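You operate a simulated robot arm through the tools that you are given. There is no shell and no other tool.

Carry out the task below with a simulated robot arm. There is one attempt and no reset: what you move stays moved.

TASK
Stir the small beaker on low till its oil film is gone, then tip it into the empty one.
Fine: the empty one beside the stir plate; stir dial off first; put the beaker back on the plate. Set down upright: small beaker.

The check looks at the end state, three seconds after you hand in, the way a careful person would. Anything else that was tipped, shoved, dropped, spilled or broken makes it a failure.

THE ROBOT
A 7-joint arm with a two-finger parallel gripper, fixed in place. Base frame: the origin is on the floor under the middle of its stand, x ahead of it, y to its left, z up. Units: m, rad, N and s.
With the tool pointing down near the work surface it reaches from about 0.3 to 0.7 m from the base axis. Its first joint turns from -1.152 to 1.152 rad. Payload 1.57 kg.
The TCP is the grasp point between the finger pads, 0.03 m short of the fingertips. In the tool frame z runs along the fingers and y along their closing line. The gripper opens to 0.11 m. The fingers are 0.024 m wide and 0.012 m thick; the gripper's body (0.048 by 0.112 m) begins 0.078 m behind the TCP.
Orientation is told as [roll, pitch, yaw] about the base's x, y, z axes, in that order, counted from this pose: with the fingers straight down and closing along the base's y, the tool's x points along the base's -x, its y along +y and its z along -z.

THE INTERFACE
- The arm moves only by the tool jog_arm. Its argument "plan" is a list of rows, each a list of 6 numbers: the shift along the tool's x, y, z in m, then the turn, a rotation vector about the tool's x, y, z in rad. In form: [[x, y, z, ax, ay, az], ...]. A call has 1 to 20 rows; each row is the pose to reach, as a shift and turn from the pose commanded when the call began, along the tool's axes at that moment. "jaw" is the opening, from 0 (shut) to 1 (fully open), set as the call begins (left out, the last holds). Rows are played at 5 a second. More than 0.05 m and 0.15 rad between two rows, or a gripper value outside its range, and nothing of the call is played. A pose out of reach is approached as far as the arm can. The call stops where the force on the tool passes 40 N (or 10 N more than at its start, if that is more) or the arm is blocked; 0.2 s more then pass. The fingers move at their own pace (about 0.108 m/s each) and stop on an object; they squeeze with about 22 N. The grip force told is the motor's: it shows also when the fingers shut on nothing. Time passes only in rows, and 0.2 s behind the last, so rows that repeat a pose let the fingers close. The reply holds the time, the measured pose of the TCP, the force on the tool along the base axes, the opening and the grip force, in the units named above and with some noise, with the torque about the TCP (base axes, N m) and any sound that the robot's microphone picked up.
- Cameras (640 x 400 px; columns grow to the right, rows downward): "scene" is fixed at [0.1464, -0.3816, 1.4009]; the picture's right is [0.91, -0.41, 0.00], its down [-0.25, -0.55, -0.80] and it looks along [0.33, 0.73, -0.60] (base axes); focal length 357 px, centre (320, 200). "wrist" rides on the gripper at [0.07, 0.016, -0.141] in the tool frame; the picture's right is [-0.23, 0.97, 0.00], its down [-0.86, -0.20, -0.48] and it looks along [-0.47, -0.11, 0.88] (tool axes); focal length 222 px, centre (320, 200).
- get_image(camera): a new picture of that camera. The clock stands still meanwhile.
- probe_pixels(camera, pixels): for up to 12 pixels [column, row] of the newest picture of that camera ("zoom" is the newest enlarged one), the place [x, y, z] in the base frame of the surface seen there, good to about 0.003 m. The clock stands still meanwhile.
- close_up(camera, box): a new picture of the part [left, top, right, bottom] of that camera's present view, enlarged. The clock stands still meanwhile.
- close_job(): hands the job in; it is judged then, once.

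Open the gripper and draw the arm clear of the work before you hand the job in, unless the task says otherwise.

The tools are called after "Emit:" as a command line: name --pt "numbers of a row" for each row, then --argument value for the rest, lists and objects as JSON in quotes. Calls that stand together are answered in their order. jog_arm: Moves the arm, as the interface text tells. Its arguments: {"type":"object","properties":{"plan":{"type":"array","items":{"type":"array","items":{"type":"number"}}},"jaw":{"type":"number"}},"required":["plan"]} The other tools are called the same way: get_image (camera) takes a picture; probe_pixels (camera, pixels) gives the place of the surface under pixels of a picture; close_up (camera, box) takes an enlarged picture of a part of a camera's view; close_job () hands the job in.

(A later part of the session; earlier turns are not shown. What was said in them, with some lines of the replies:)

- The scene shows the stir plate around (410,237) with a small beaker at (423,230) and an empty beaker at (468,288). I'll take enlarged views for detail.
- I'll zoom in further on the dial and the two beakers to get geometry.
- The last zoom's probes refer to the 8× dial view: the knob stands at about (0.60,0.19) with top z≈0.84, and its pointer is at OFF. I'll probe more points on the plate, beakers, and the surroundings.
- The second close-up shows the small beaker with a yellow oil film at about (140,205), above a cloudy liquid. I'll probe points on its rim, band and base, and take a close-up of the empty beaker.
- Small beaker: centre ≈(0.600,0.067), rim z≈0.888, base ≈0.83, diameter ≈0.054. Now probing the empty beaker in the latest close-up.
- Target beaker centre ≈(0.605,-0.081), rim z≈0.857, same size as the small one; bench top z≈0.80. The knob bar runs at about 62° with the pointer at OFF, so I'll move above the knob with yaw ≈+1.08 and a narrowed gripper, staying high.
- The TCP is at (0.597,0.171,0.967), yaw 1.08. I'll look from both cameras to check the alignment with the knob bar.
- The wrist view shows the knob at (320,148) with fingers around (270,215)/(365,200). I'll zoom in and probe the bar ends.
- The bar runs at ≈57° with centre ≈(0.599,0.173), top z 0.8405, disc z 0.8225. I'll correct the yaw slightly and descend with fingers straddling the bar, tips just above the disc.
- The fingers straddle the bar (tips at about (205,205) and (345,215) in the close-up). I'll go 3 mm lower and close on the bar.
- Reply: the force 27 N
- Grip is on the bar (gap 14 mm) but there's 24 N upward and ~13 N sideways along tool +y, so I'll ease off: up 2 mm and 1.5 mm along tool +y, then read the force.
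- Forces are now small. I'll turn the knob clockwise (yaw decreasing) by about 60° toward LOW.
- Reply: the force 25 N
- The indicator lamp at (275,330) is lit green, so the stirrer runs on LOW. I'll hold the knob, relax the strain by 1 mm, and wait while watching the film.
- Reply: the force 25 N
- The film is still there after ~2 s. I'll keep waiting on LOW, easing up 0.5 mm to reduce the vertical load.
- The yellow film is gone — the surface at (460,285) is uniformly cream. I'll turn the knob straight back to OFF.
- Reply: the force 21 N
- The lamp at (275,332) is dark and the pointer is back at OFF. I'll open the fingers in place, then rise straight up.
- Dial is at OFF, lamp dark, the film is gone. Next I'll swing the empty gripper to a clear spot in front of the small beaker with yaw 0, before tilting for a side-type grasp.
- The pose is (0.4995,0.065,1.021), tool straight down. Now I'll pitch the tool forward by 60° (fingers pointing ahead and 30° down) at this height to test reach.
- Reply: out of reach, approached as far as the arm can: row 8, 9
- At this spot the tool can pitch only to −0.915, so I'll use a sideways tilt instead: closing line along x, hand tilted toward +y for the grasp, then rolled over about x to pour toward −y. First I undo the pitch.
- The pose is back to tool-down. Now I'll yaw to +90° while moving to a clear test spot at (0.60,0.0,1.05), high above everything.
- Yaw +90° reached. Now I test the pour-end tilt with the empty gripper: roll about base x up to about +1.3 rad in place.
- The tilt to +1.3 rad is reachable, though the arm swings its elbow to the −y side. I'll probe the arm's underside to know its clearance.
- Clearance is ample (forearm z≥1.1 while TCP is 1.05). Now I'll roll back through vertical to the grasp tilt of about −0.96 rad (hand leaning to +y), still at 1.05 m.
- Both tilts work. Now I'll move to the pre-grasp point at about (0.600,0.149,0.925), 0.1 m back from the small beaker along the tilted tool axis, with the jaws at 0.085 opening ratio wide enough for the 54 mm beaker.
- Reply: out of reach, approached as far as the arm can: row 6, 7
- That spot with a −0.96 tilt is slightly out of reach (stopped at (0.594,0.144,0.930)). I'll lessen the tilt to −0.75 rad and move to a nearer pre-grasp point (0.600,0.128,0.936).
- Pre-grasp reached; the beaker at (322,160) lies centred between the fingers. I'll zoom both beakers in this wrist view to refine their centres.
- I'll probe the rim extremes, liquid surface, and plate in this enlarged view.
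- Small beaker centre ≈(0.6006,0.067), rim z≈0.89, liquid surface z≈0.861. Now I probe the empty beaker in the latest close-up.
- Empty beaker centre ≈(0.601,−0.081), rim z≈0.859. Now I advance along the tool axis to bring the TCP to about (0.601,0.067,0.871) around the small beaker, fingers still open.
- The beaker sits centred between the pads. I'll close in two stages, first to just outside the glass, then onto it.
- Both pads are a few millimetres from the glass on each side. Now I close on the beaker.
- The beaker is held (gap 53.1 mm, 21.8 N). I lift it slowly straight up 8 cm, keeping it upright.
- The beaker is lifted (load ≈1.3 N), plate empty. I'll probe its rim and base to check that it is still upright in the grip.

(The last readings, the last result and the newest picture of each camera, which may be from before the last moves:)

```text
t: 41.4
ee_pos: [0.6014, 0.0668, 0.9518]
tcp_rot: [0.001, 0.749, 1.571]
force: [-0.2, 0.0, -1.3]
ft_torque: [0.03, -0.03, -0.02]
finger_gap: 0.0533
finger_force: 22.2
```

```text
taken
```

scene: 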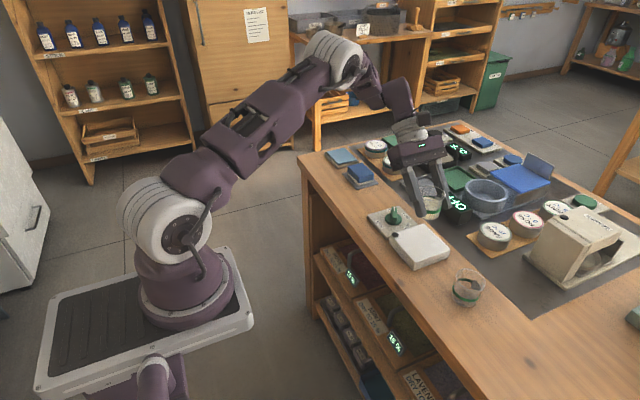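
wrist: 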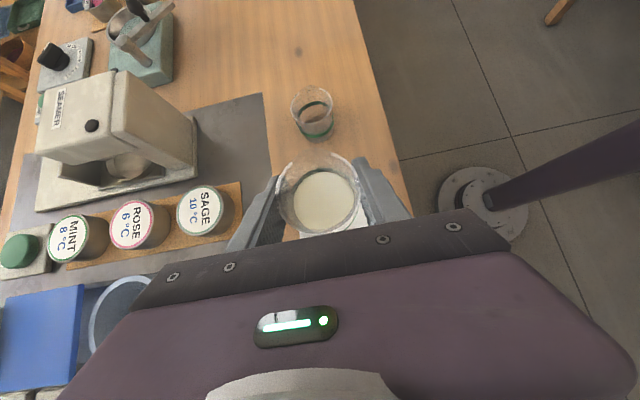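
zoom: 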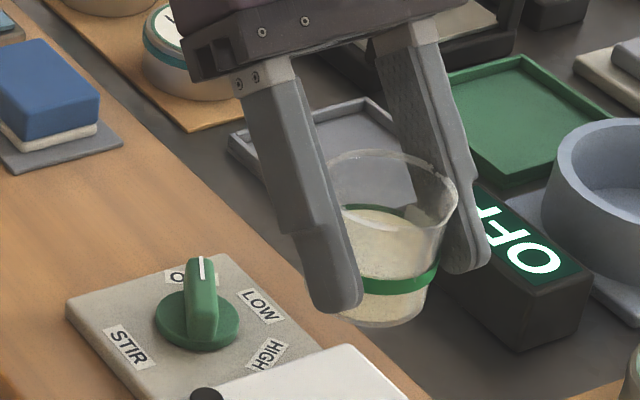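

The rim reads z≈0.966–0.968 all round, so the beaker is upright. I'll carry it slowly to beside/above the empty beaker: TCP about (0.601,−0.0425,0.940), still upright.

Emit:
jog_arm --pt "0.0021 0 0.0025 0 0 0" --pt "0.0072 0 0.0083 0 0 0" --pt "0.0143 0 0.0166 0 0 0" --pt "0.0236 0 0.0274 0 0 0" --pt "0.0337 0 0.0391 0 0 0" --pt "0.043 0 0.0499 0 0 0" --pt "0.0523 0 0.0607 0 0 0" --pt "0.0609 0 0.0706 0 0 0" --pt "0.0673 0 0.0781 0 0 0" --pt "0.0716 0 0.0831 0 0 0" --pt "0.0716 0 0.0831 0 0 0"

Emit:
get_image --camera "scene"

Emit:
close_up --camera "scene" --box '[400, 200, 528, 320]'

```text
t: 43.8
ee_pos: [0.6012, -0.0427, 0.9406]
tcp_rot: [-0.001, 0.748, 1.571]
force: [0.2, 0.4, -1.3]
ft_torque: [-0.02, 0.01, -0.02]
finger_gap: 0.0533
finger_force: 22.2
```

```text
taken
```

scene: 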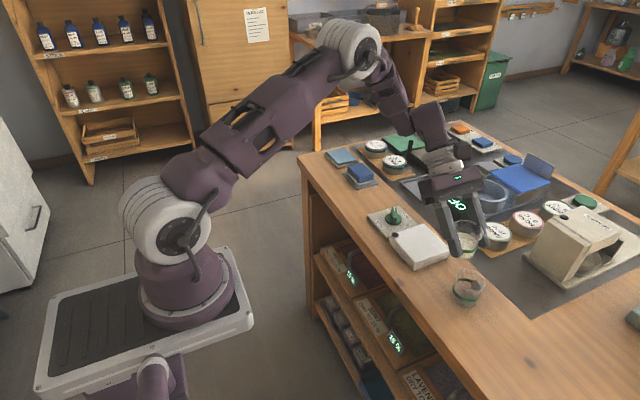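

```text
3.33 times, centred on (464, 260) of scene
```

zoom: 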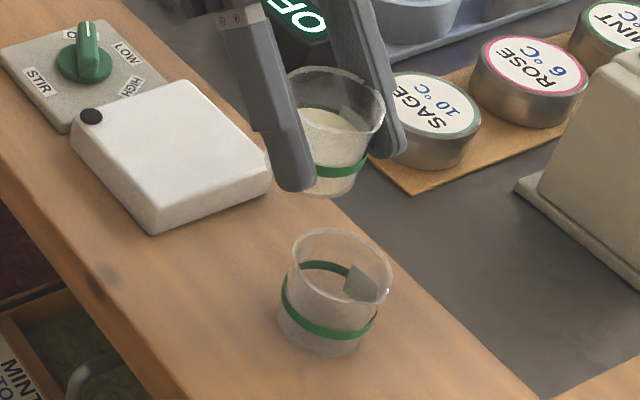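

The beaker hangs upright about 8 cm above and beside the empty one, whose rim centre is (0.601,−0.081). I begin tipping toward −y to 0.6 rad (below spill angle), keeping the lip over the target.

Emit:
jog_arm --pt "-0.0012 0 0.0007 0 -0.06 0" --pt "-0.0024 0 0.0014 0 -0.12 0" --pt "-0.003 0 0.0025 0 -0.18 0" --pt "-0.0035 0 0.0036 0 -0.24 0" --pt "-0.0046 0 0.0047 0 -0.3 0" --pt "-0.0057 0 0.0059 0 -0.36 0" --pt "-0.0067 0 0.0071 0 -0.42 0" --pt "-0.0077 0 0.0084 0 -0.48 0" --pt "-0.0083 0 0.0099 0 -0.54 0" --pt "-0.009 0 0.0114 0 -0.6 0" --pt "-0.009 0 0.0114 0 -0.6 0"

Emit:
close_up --camera "scene" --box '[400, 200, 528, 320]'

Emit:
get_image --camera "wrist"

```text
t: 46.2
ee_pos: [0.6022, -0.0445, 0.9244]
tcp_rot: [-0.001, 0.147, 1.572]
force: [0.7, 0.8, -0.7]
ft_torque: [0.0, -0.01, -0.02]
finger_gap: 0.0531
finger_force: 21.4
```

```text
3.33 times, centred on (464, 260) of scene
```

zoom: 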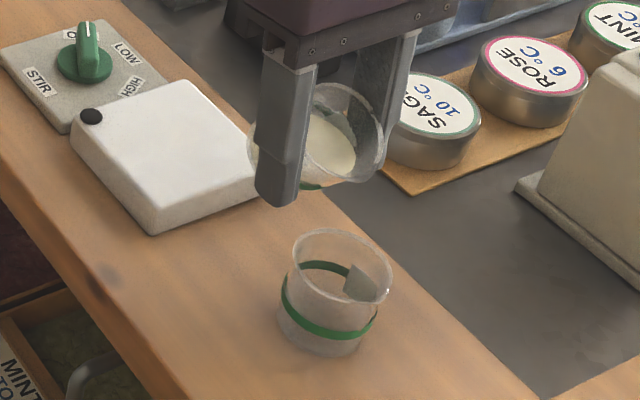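

```text
taken
```

wrist: 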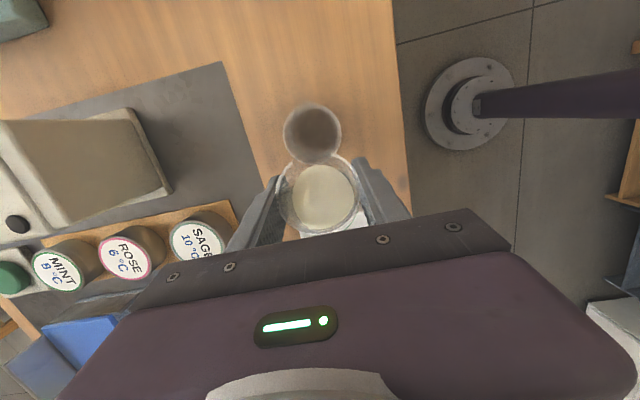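

The beaker is tilted ~34°, no spill, liquid still inside. I'll probe its lip relative to the target before pouring.

Emit:
probe_pixels --camera "zoom" --pixels '[[345, 183], [360, 180], [375, 172], [386, 150], [370, 110], [330, 182], [320, 180], [300, 240], [340, 232], [388, 285], [340, 301], [330, 145]]'

Emit:
close_up --camera "wrist" --box '[254, 90, 386, 250]'

```text
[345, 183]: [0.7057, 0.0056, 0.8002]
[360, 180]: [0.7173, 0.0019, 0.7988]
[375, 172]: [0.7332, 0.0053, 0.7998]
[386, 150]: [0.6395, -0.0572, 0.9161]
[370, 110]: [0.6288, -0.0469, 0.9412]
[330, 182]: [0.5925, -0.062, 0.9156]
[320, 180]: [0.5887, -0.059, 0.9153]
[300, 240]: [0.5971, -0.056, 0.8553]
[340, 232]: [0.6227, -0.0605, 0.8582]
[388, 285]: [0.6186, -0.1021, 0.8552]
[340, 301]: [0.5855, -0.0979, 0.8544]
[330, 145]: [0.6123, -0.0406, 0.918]
```

```text
2.50 times, centred on (320, 170) of wrist
```

zoom: 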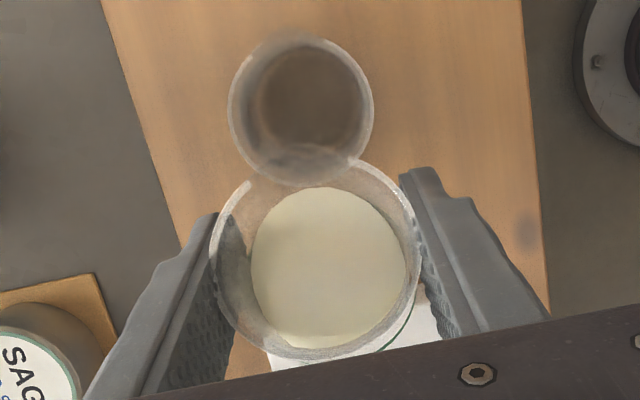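

The wrist close-up shows the small beaker's rim overlapping the near part of the target opening around (310,155). I'll probe rim points there to pin the lip.

Emit:
probe_pixels --camera "zoom" --pixels '[[352, 162], [368, 168], [300, 150], [320, 155], [247, 186], [414, 230], [217, 240], [320, 352], [230, 100], [370, 100], [300, 37], [270, 175]]'

```text
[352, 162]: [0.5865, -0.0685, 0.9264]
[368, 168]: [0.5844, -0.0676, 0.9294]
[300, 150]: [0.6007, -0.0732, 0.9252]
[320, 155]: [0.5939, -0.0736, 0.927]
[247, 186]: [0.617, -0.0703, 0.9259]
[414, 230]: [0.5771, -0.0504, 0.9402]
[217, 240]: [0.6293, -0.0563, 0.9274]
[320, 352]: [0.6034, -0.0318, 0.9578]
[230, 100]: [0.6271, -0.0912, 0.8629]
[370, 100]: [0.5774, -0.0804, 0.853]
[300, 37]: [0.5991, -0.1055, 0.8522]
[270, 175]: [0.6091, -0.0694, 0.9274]
```

The lip is at about (0.601,−0.073,0.925), over the target opening (y −0.105…−0.056). I continue tipping slowly to 0.96 rad with the lip held over the opening, then look.

Emit:
jog_arm --pt "0.0002 0 0.0009 0 -0.03 0" --pt "0.0005 0 0.0017 0 -0.06 0" --pt "0.0007 0 0.0026 0 -0.09 0" --pt "0.0009 0 0.0034 0 -0.12 0" --pt "0.001 0 0.0042 0 -0.15 0" --pt "0.0011 0 0.005 0 -0.18 0" --pt "0.0012 0 0.0058 0 -0.21 0" --pt "0.0013 0 0.0065 0 -0.24 0" --pt "0.0015 0 0.0072 0 -0.27 0" --pt "0.0018 0 0.0078 0 -0.3 0" --pt "0.002 0 0.0085 0 -0.33 0" --pt "0.0023 0 0.0091 0 -0.36 0"

Emit:
close_up --camera "scene" --box '[400, 200, 528, 320]'

Emit:
close_up --camera "wrist" --box '[254, 90, 386, 250]'

```text
t: 48.8
ee_pos: [0.6009, -0.0466, 0.9163]
tcp_rot: [0.0, -0.213, 1.571]
force: [-0.3, -0.1, -1.6]
ft_torque: [-0.02, -0.01, -0.01]
finger_gap: 0.0532
finger_force: 22.1
```

```text
3.33 times, centred on (464, 260) of scene
```

zoom: 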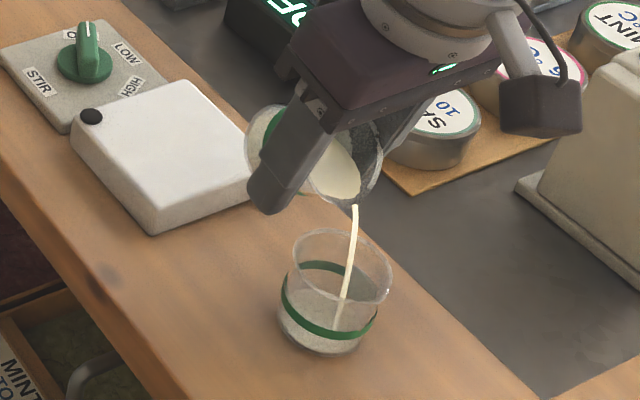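

```text
2.50 times, centred on (320, 170) of wrist
```

zoom: 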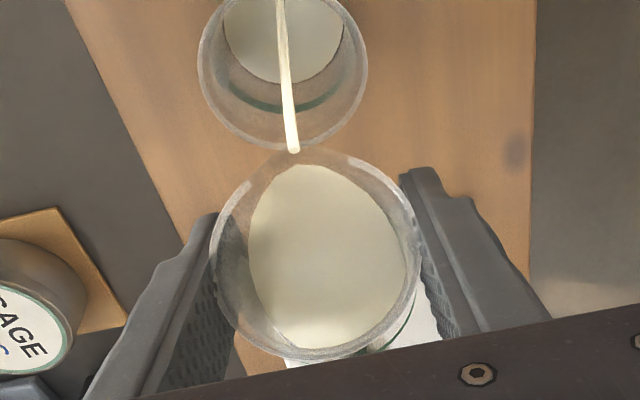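

A thin stream falls from the lip (355,207) into the target, landing inside at (340,330). I hold this tilt a moment to let it run.

Emit:
jog_arm --pt "0 0 0 0 0 0" --pt "0 0 0 0 0 0" --pt "0 0 0 0 0 0" --pt "0 0 0 0 0 0" --pt "0 0 0 0 0 0" --pt "0 0 0 0 0 0"

Emit:
close_up --camera "scene" --box '[400, 200, 528, 320]'

Emit:
close_up --camera "wrist" --box '[254, 70, 386, 230]'

```text
t: 50.2
ee_pos: [0.6017, -0.0468, 0.9166]
tcp_rot: [0.001, -0.212, 1.571]
force: [-0.6, -0.5, -1.1]
ft_torque: [0.0, 0.02, 0.04]
finger_gap: 0.0531
finger_force: 22.2
```

```text
3.33 times, centred on (464, 260) of scene
```

zoom: 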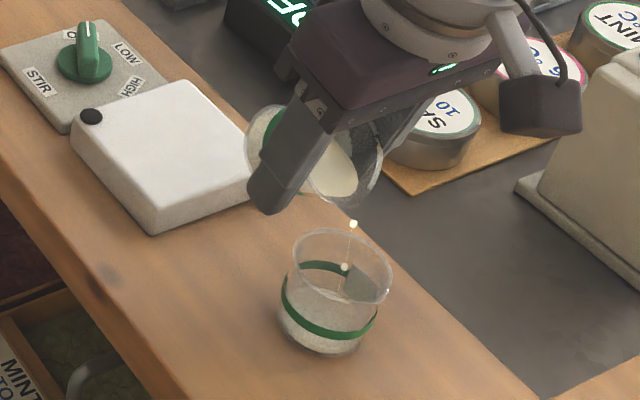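

```text
2.50 times, centred on (320, 150) of wrist
```

zoom: 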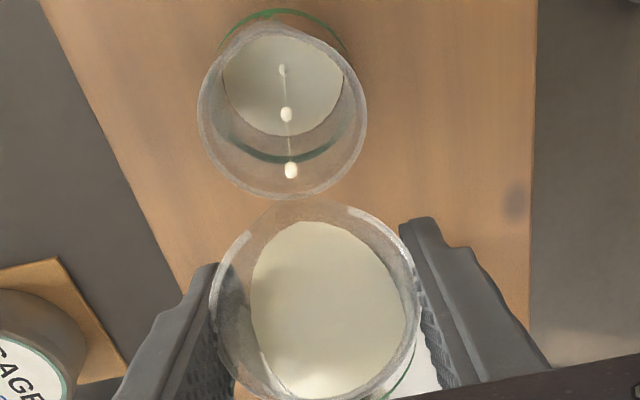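

Flow has dwindled to drops, all falling inside. I tip on at the same slow rate to 1.32 rad, lip held in place.

Emit:
jog_arm --pt "0.0005 0 0.0003 0 -0.03 0" --pt "0.001 0 0.0006 0 -0.06 0" --pt "0.0015 0 0.0008 0 -0.09 0" --pt "0.002 0 0.0011 0 -0.12 0" --pt "0.0026 0 0.0012 0 -0.15 0" --pt "0.0031 0 0.0013 0 -0.18 0" --pt "0.0037 0 0.0014 0 -0.21 0" --pt "0.0043 0 0.0015 0 -0.24 0" --pt "0.0049 0 0.0012 0 -0.27 0" --pt "0.0055 0 0.0008 0 -0.3 0" --pt "0.006 0 0.0005 0 -0.33 0" --pt "0.0066 0 0.0001 0 -0.36 0"

Emit:
close_up --camera "scene" --box '[400, 200, 528, 320]'

Emit:
close_up --camera "wrist" --box '[254, 50, 386, 210]'

```text
t: 52.8
ee_pos: [0.6008, -0.0539, 0.9159]
tcp_rot: [0.001, -0.572, 1.571]
force: [0.4, -0.6, -0.1]
ft_torque: [0.0, 0.01, 0.01]
finger_gap: 0.053
finger_force: 22.1
```

```text
3.33 times, centred on (464, 260) of scene
```

zoom: 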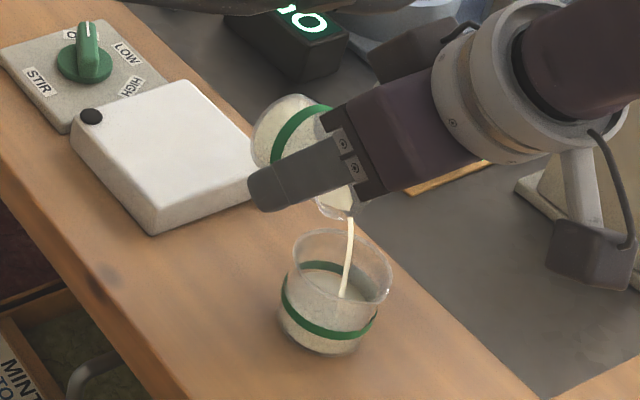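

```text
2.50 times, centred on (320, 130) of wrist
```

zoom: 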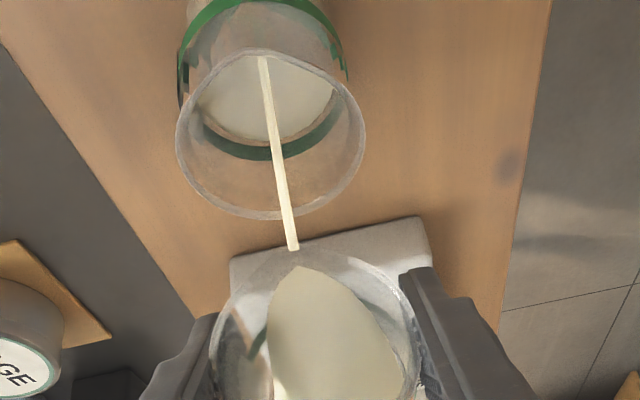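

The stream still lands well inside the target. I hold briefly, then tip on to 1.68 rad with the lip kept over the opening.

Emit:
jog_arm --pt "0 0 0 0 0 0" --pt "0 0 0 0 0 0" --pt "0 0 0 0 0 0" --pt "0 0 0 0 0 0" --pt "0.0004 0 -0.0007 0 -0.03 0" --pt "0.0008 0 -0.0015 0 -0.06 0" --pt "0.0011 0 -0.0022 0 -0.09 0" --pt "0.0015 0 -0.0029 0 -0.12 0" --pt "0.0019 0 -0.0038 0 -0.15 0" --pt "0.0023 0 -0.0047 0 -0.18 0" --pt "0.0026 0 -0.0056 0 -0.21 0" --pt "0.003 0 -0.0065 0 -0.24 0" --pt "0.0034 0 -0.0074 0 -0.27 0" --pt "0.0039 0 -0.0083 0 -0.3 0" --pt "0.0043 0 -0.0091 0 -0.33 0" --pt "0.0048 0 -0.01 0 -0.36 0"

Emit:
close_up --camera "scene" --box '[400, 200, 528, 320]'

Emit:
close_up --camera "wrist" --box '[254, 50, 386, 210]'

```text
t: 56.2
ee_pos: [0.6014, -0.0631, 0.9201]
tcp_rot: [0.002, -0.933, 1.571]
force: [-0.8, -0.3, -0.6]
ft_torque: [-0.01, 0.06, 0.01]
finger_gap: 0.0528
finger_force: 21.7
```

```text
3.33 times, centred on (464, 260) of scene
```

zoom: 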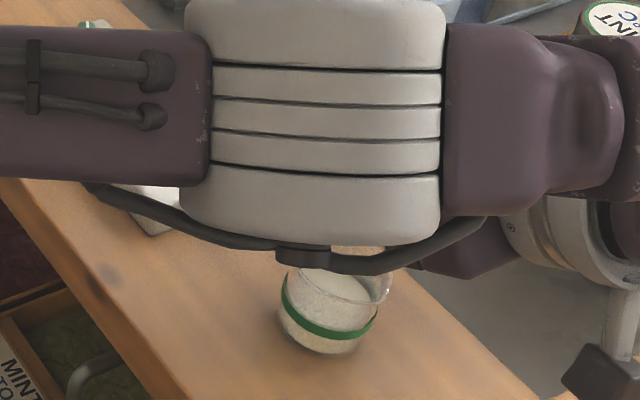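

```text
2.50 times, centred on (320, 130) of wrist
```

zoom: 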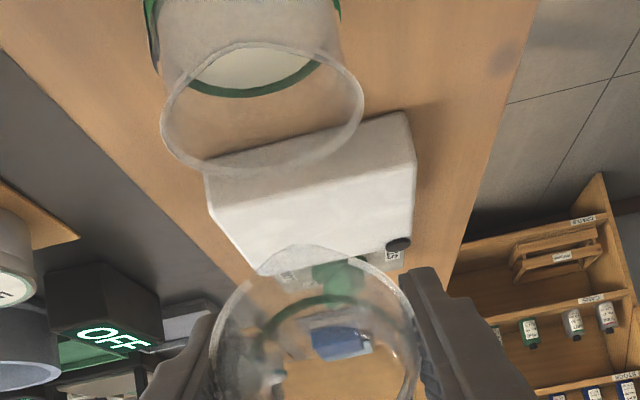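

The small beaker now looks empty and tilted ~96°; the target shows cream liquid at the green band. I tip a little further to 110° and wait for the last drops.

Emit:
jog_arm --pt "0.0004 0 -0.0018 0 -0.06 0" --pt "0.0009 0 -0.0037 0 -0.12 0" --pt "0.0017 0 -0.0055 0 -0.18 0" --pt "0.0025 0 -0.0073 0 -0.24 0" --pt "0.0025 0 -0.0073 0 -0.24 0" --pt "0.0025 0 -0.0073 0 -0.24 0" --pt "0.0025 0 -0.0073 0 -0.24 0" --pt "0.0025 0 -0.0073 0 -0.24 0" --pt "0.0025 0 -0.0073 0 -0.24 0" --pt "0.0025 0 -0.0073 0 -0.24 0" --pt "0.0025 0 -0.0073 0 -0.24 0" --pt "0.0025 0 -0.0073 0 -0.24 0"

Emit:
close_up --camera "wrist" --box '[240, 30, 400, 210]'

Emit:
get_image --camera "scene"

```text
t: 58.8
ee_pos: [0.6017, -0.0712, 0.9245]
tcp_rot: [0.001, -1.173, 1.572]
force: [0.1, -0.5, -0.6]
ft_torque: [-0.02, -0.04, 0.04]
finger_gap: 0.0526
finger_force: 21.9
```

```text
2.22 times, centred on (320, 120) of wrist
```

zoom: 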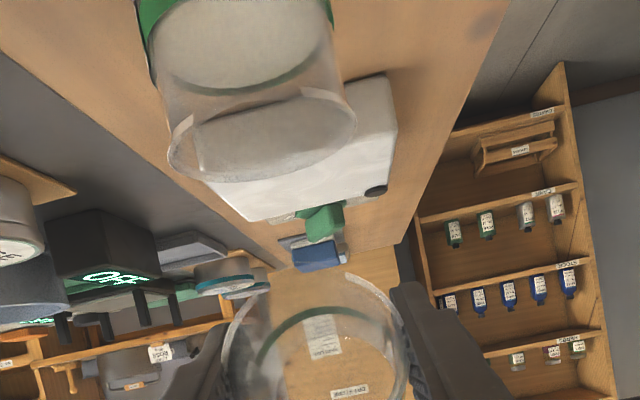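

```text
taken
```

scene: 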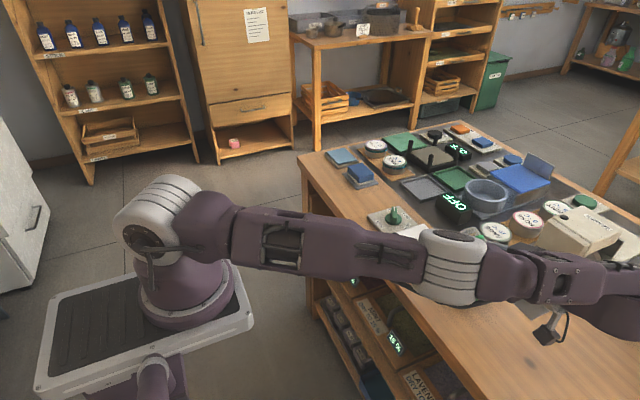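

The small beaker looks empty and nothing is on the bench around the target. I reverse the motion to bring it upright again, following the same path a bit higher.

Emit:
jog_arm --pt "-0.0007 0 0.0039 0 0.12 0" --pt "-0.0006 0 0.0076 0 0.24 0" --pt "-0.0002 0 0.0116 0 0.36 0" --pt "0.0006 0 0.0153 0 0.48 0" --pt "0.0011 0 0.0186 0 0.6 0" --pt "0.0004 0 0.0211 0 0.72 0" --pt "-0.0019 0 0.0225 0 0.84 0" --pt "-0.0048 0 0.0231 0 0.96 0" --pt "-0.0081 0 0.0232 0 1.08 0" --pt "-0.0112 0 0.0228 0 1.2 0" --pt "-0.0154 0 0.0225 0 1.32 0" --pt "-0.0195 0 0.0218 0 1.44 0" --pt "-0.0233 0 0.0207 0 1.56 0" --pt "-0.0261 0 0.0195 0 1.68 0" --pt "-0.028 0 0.019 0 1.8 0" --pt "-0.029 0 0.0186 0 1.92 0" --pt "-0.029 0 0.0186 0 1.92 0"

Emit:
close_up --camera "scene" --box '[400, 200, 528, 320]'

Emit:
get_image --camera "wrist"

```text
t: 62.4
ee_pos: [0.6008, -0.043, 0.9433]
tcp_rot: [0.0, 0.748, 1.571]
force: [-0.5, -0.2, 0.0]
ft_torque: [-0.02, 0.02, -0.04]
finger_gap: 0.053
finger_force: 22.0
```

```text
3.33 times, centred on (464, 260) of scene
```

zoom: 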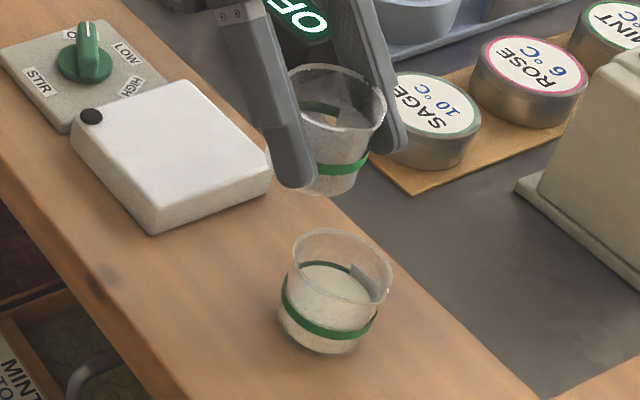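

```text
taken
```

wrist: 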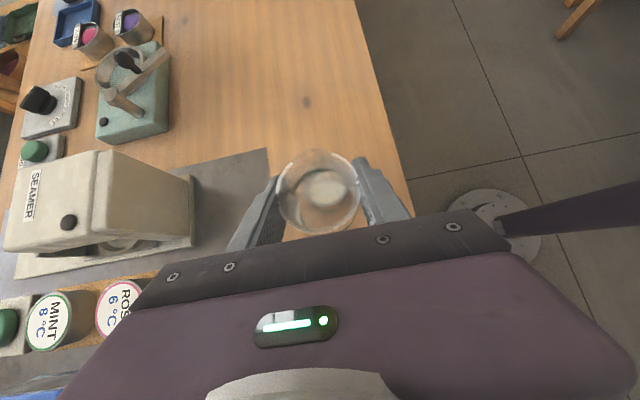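

The target holds the cream liquid up to its band, the bench is clean and the small beaker is empty. I carry it upright back above the stir plate at (0.601,0.067,0.952).

Emit:
jog_arm --pt "-0.0074 0 -0.0081 0 0 0" --pt "-0.0222 0 -0.0244 0 0 0" --pt "-0.037 0 -0.0406 0 0 0" --pt "-0.0518 0 -0.0568 0 0 0" --pt "-0.0666 0 -0.0731 0 0 0" --pt "-0.074 0 -0.0812 0 0 0" --pt "-0.074 0 -0.0812 0 0 0"

Emit:
close_up --camera "wrist" --box '[244, 80, 404, 240]'

Emit:
close_up --camera "scene" --box '[370, 160, 498, 310]'

```text
t: 64.0
ee_pos: [0.6022, 0.0679, 0.9515]
tcp_rot: [0.0, 0.749, 1.57]
force: [-0.8, -0.8, -0.4]
ft_torque: [0.0, 0.0, 0.02]
finger_gap: 0.053
finger_force: 22.4
```

```text
2.50 times, centred on (324, 160) of wrist
```

zoom: 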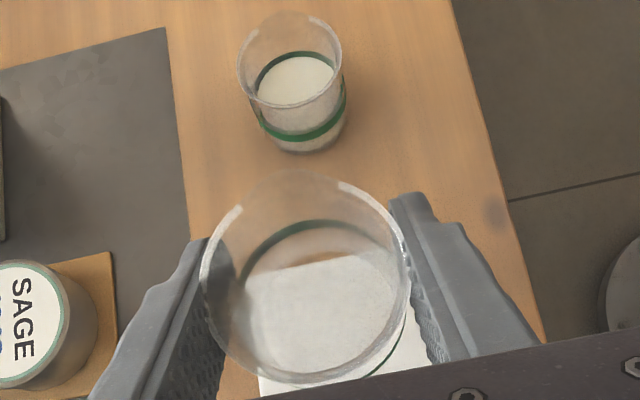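

```text
2.67 times, centred on (434, 235) of scene
```

zoom: 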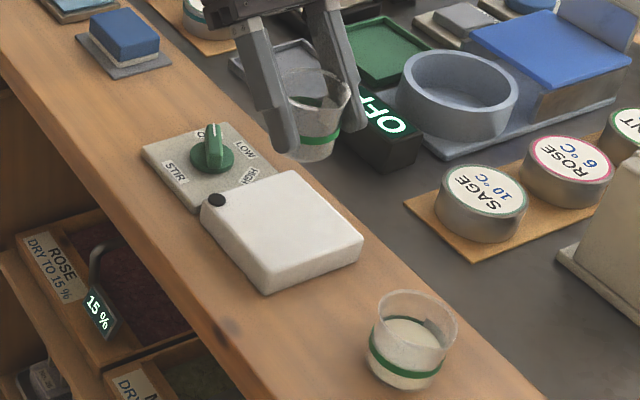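

The beaker is clear and empty over the plate. I lower it to just above the plate, then finish with millimetre steps.

Emit:
jog_arm --pt "-0.0086 0 0.0092 0 0 0" --pt "-0.0189 0 0.0202 0 0 0" --pt "-0.0292 0 0.0313 0 0 0" --pt "-0.0386 0 0.0414 0 0 0" --pt "-0.0464 0 0.0497 0 0 0" --pt "-0.0498 0 0.0534 0 0 0" --pt "-0.0515 0 0.0552 0 0 0" --pt "-0.0515 0 0.0552 0 0 0"

Emit:
close_up --camera "scene" --box '[374, 190, 470, 250]'

```text
t: 65.8
ee_pos: [0.6012, 0.0699, 0.8769]
tcp_rot: [0.001, 0.747, 1.57]
force: [-0.3, 0.3, -0.7]
ft_torque: [-0.04, 0.03, 0.01]
finger_gap: 0.053
finger_force: 22.2
```

```text
6.67 times, centred on (422, 220) of scene
```

zoom: 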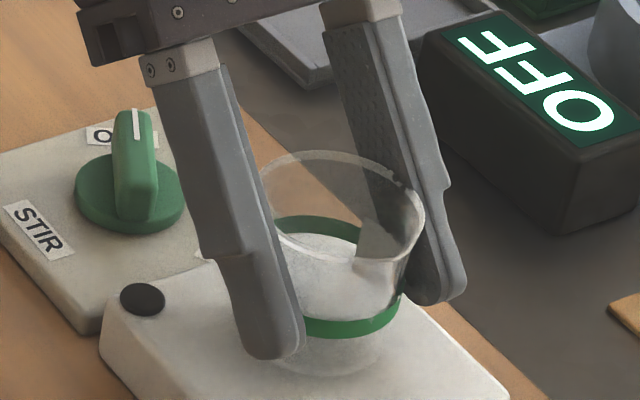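

It hovers ~5 mm above the plate with no contact (force ≈0). I step down 3 mm more and correct y slightly.

Emit:
jog_arm --pt "-0.0003 0 0.0011 0 0 0" --pt "-0.0006 0 0.0022 0 0 0" --pt "-0.0009 0 0.0032 0 0 0" --pt "-0.0009 0 0.0032 0 0 0"

```text
t: 66.8
ee_pos: [0.6005, 0.0659, 0.874]
tcp_rot: [0.0, 0.748, 1.572]
force: [0.1, 0.4, -0.3]
ft_torque: [0.02, -0.04, 0.0]
finger_gap: 0.0528
finger_force: 21.7
```

Still no contact at z=0.874. I go down another 1 mm and read the force.

Emit:
jog_arm --pt "-0.0004 0 0.0004 0 0 0" --pt "-0.0007 0 0.0007 0 0 0" --pt "-0.0007 0 0.0007 0 0 0"

```text
t: 67.6
ee_pos: [0.6017, 0.0665, 0.8724]
tcp_rot: [0.0, 0.749, 1.571]
force: [-0.8, 0.0, 1.9]
ft_torque: [0.03, -0.02, -0.01]
finger_gap: 0.0531
finger_force: 22.2
```

The force turned to +1.9 N, so the base is touching. I press 0.3 mm more to be sure it is seated, then look.

Emit:
jog_arm --pt "-0.0002 0 0.0002 0 0 0" --pt "-0.0002 0 0.0002 0 0 0"

Emit:
close_up --camera "scene" --box '[374, 190, 470, 250]'

```text
t: 68.2
ee_pos: [0.6011, 0.0659, 0.8731]
tcp_rot: [-0.001, 0.749, 1.572]
force: [1.7, -2.4, 5.2]
ft_torque: [0.0, -0.11, -0.04]
finger_gap: 0.0526
finger_force: 22.2
```

```text
6.67 times, centred on (422, 220) of scene
```

zoom: 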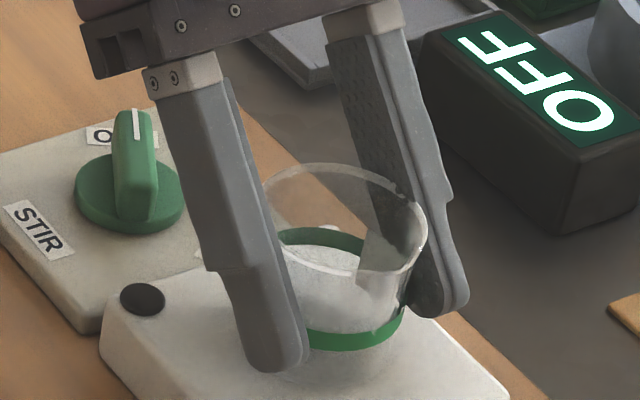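

The beaker is seated (5 N upward). I open the fingers in place in two stages.

Emit:
jog_arm --pt "0 0 0 0 0 0" --pt "0 0 0 0 0 0" --pt "0 0 0 0 0 0" --jaw 0.58

Emit:
jog_arm --pt "0 0 0 0 0 0" --pt "0 0 0 0 0 0" --pt "0 0 0 0 0 0" --jaw 0.85

Emit:
close_up --camera "scene" --box '[374, 190, 470, 250]'

```text
t: 69.0
ee_pos: [0.6017, 0.066, 0.8716]
tcp_rot: [0.001, 0.748, 1.571]
force: [-0.2, 0.1, 0.3]
ft_torque: [-0.06, -0.01, 0.01]
finger_gap: 0.0639
finger_force: 0.0
```

```text
t: 69.8
ee_pos: [0.6008, 0.0671, 0.8712]
tcp_rot: [0.0, 0.747, 1.571]
force: [0.1, 2.5, -0.1]
ft_torque: [0.01, 0.01, 0.02]
finger_gap: 0.0935
finger_force: 0.0
```

```text
6.67 times, centred on (422, 220) of scene
```

zoom: 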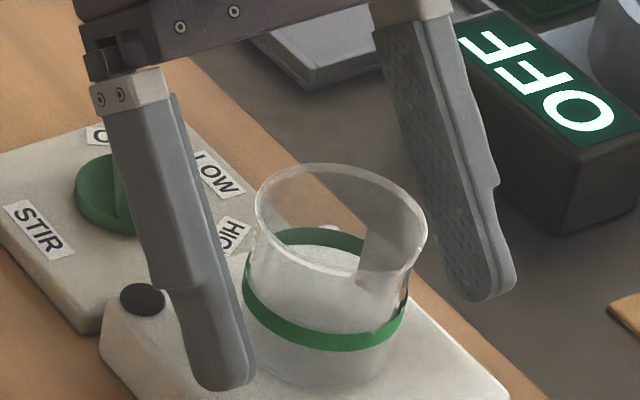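

The beaker stands upright by itself on the plate, fingers well clear. I retract along the tool axis and then rise.

Emit:
jog_arm --pt "0 0 -0.01 0 0 0" --pt "0 0 -0.03 0 0 0" --pt "0 0 -0.06 0 0 0" --pt "0 0 -0.085 0 0 0" --pt "0.02 0 -0.107 0 0 0" --pt "0.045 0 -0.133 0 0 0" --pt "0.07 0 -0.16 0 0 0" --pt "0.07 0 -0.16 0 0 0"

Emit:
get_image --camera "scene"

Emit:
close_up --camera "scene" --box '[360, 190, 500, 310]'

```text
t: 71.6
ee_pos: [0.6011, 0.1226, 1.0374]
tcp_rot: [-0.001, 0.747, 1.572]
force: [0.5, 0.0, -0.2]
ft_torque: [-0.01, -0.01, -0.04]
finger_gap: 0.0933
finger_force: 0.2
```

```text
taken
```

scene: 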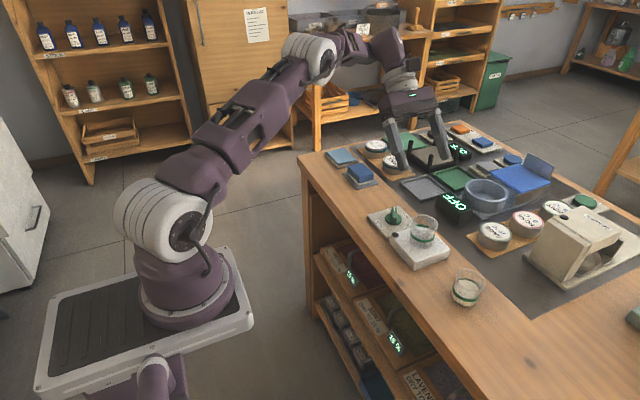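

```text
3.33 times, centred on (430, 250) of scene
```

zoom: 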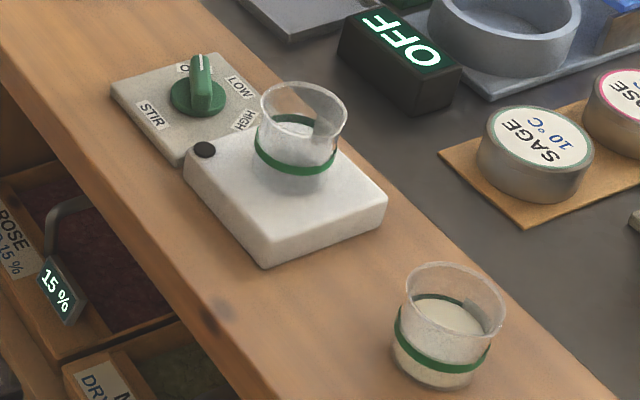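

The small beaker is empty and upright on the plate, the liquid is in the other beaker, the dial is at OFF, lamp dark, bench dry. I draw the arm clear, up and back, gripper open.

Emit:
jog_arm --pt "0.0068 0.0225 -0.0073 0 -0.094 0" --pt "0.0136 0.045 -0.0146 0 -0.1875 0" --pt "0.0204 0.0675 -0.0219 0 -0.281 0" --pt "0.0273 0.09 -0.0293 0 -0.375 0" --pt "0.0341 0.1125 -0.0366 0 -0.469 0" --pt "0.0409 0.135 -0.0439 0 -0.5625 0" --pt "0.0477 0.1575 -0.0512 0 -0.656 0" --pt "0.0545 0.18 -0.0585 0 -0.75 0" --pt "0.0545 0.18 -0.0585 0 -0.75 0" --jaw 1.0

Emit:
get_image --camera "scene"

Emit:
close_up --camera "scene" --box '[300, 110, 640, 330]'

```text
t: 73.6
ee_pos: [0.4224, 0.1225, 1.1174]
tcp_rot: [0.001, -0.003, 1.569]
force: [-0.5, -0.4, -0.9]
ft_torque: [-0.04, 0.02, -0.02]
finger_gap: 0.11
finger_force: 0.1
```

```text
taken
```

scene: 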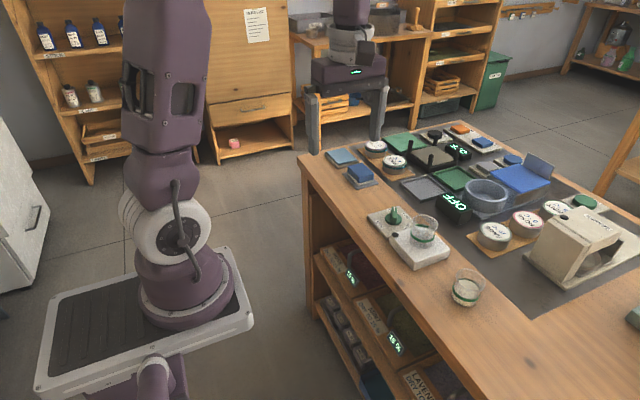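

```text
1.82 times, centred on (470, 220) of scene
```

zoom: 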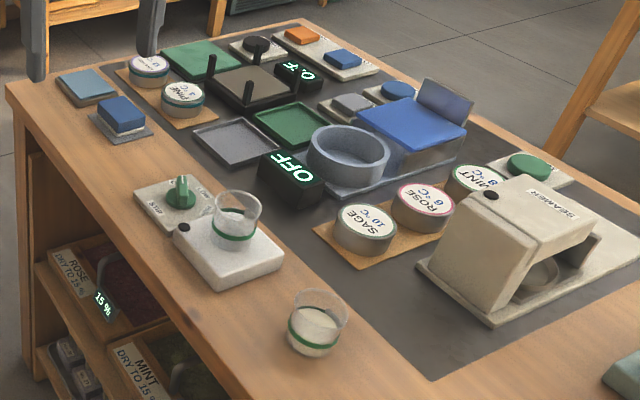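

The final pictures show everything in place: the small beaker is empty and upright on the plate (235,220). The cream liquid is in the other beaker (315,325), the dial is at OFF, nothing else has moved, and the arm is clear with its gripper open. I hand the job in.

Emit:
close_job

```text
The job is handed in.
```

The job is done and handed in. I stirred the small beaker on LOW until the oil film was gone (about 6 seconds), then turned the dial back to OFF. I then poured all of it into the empty beaker beside the stir plate.

In the last pictures, the small beaker is upright and empty on the plate and the stir lamp is dark. The bench is dry, and nothing else looks moved. The arm is drawn back with the gripper open.
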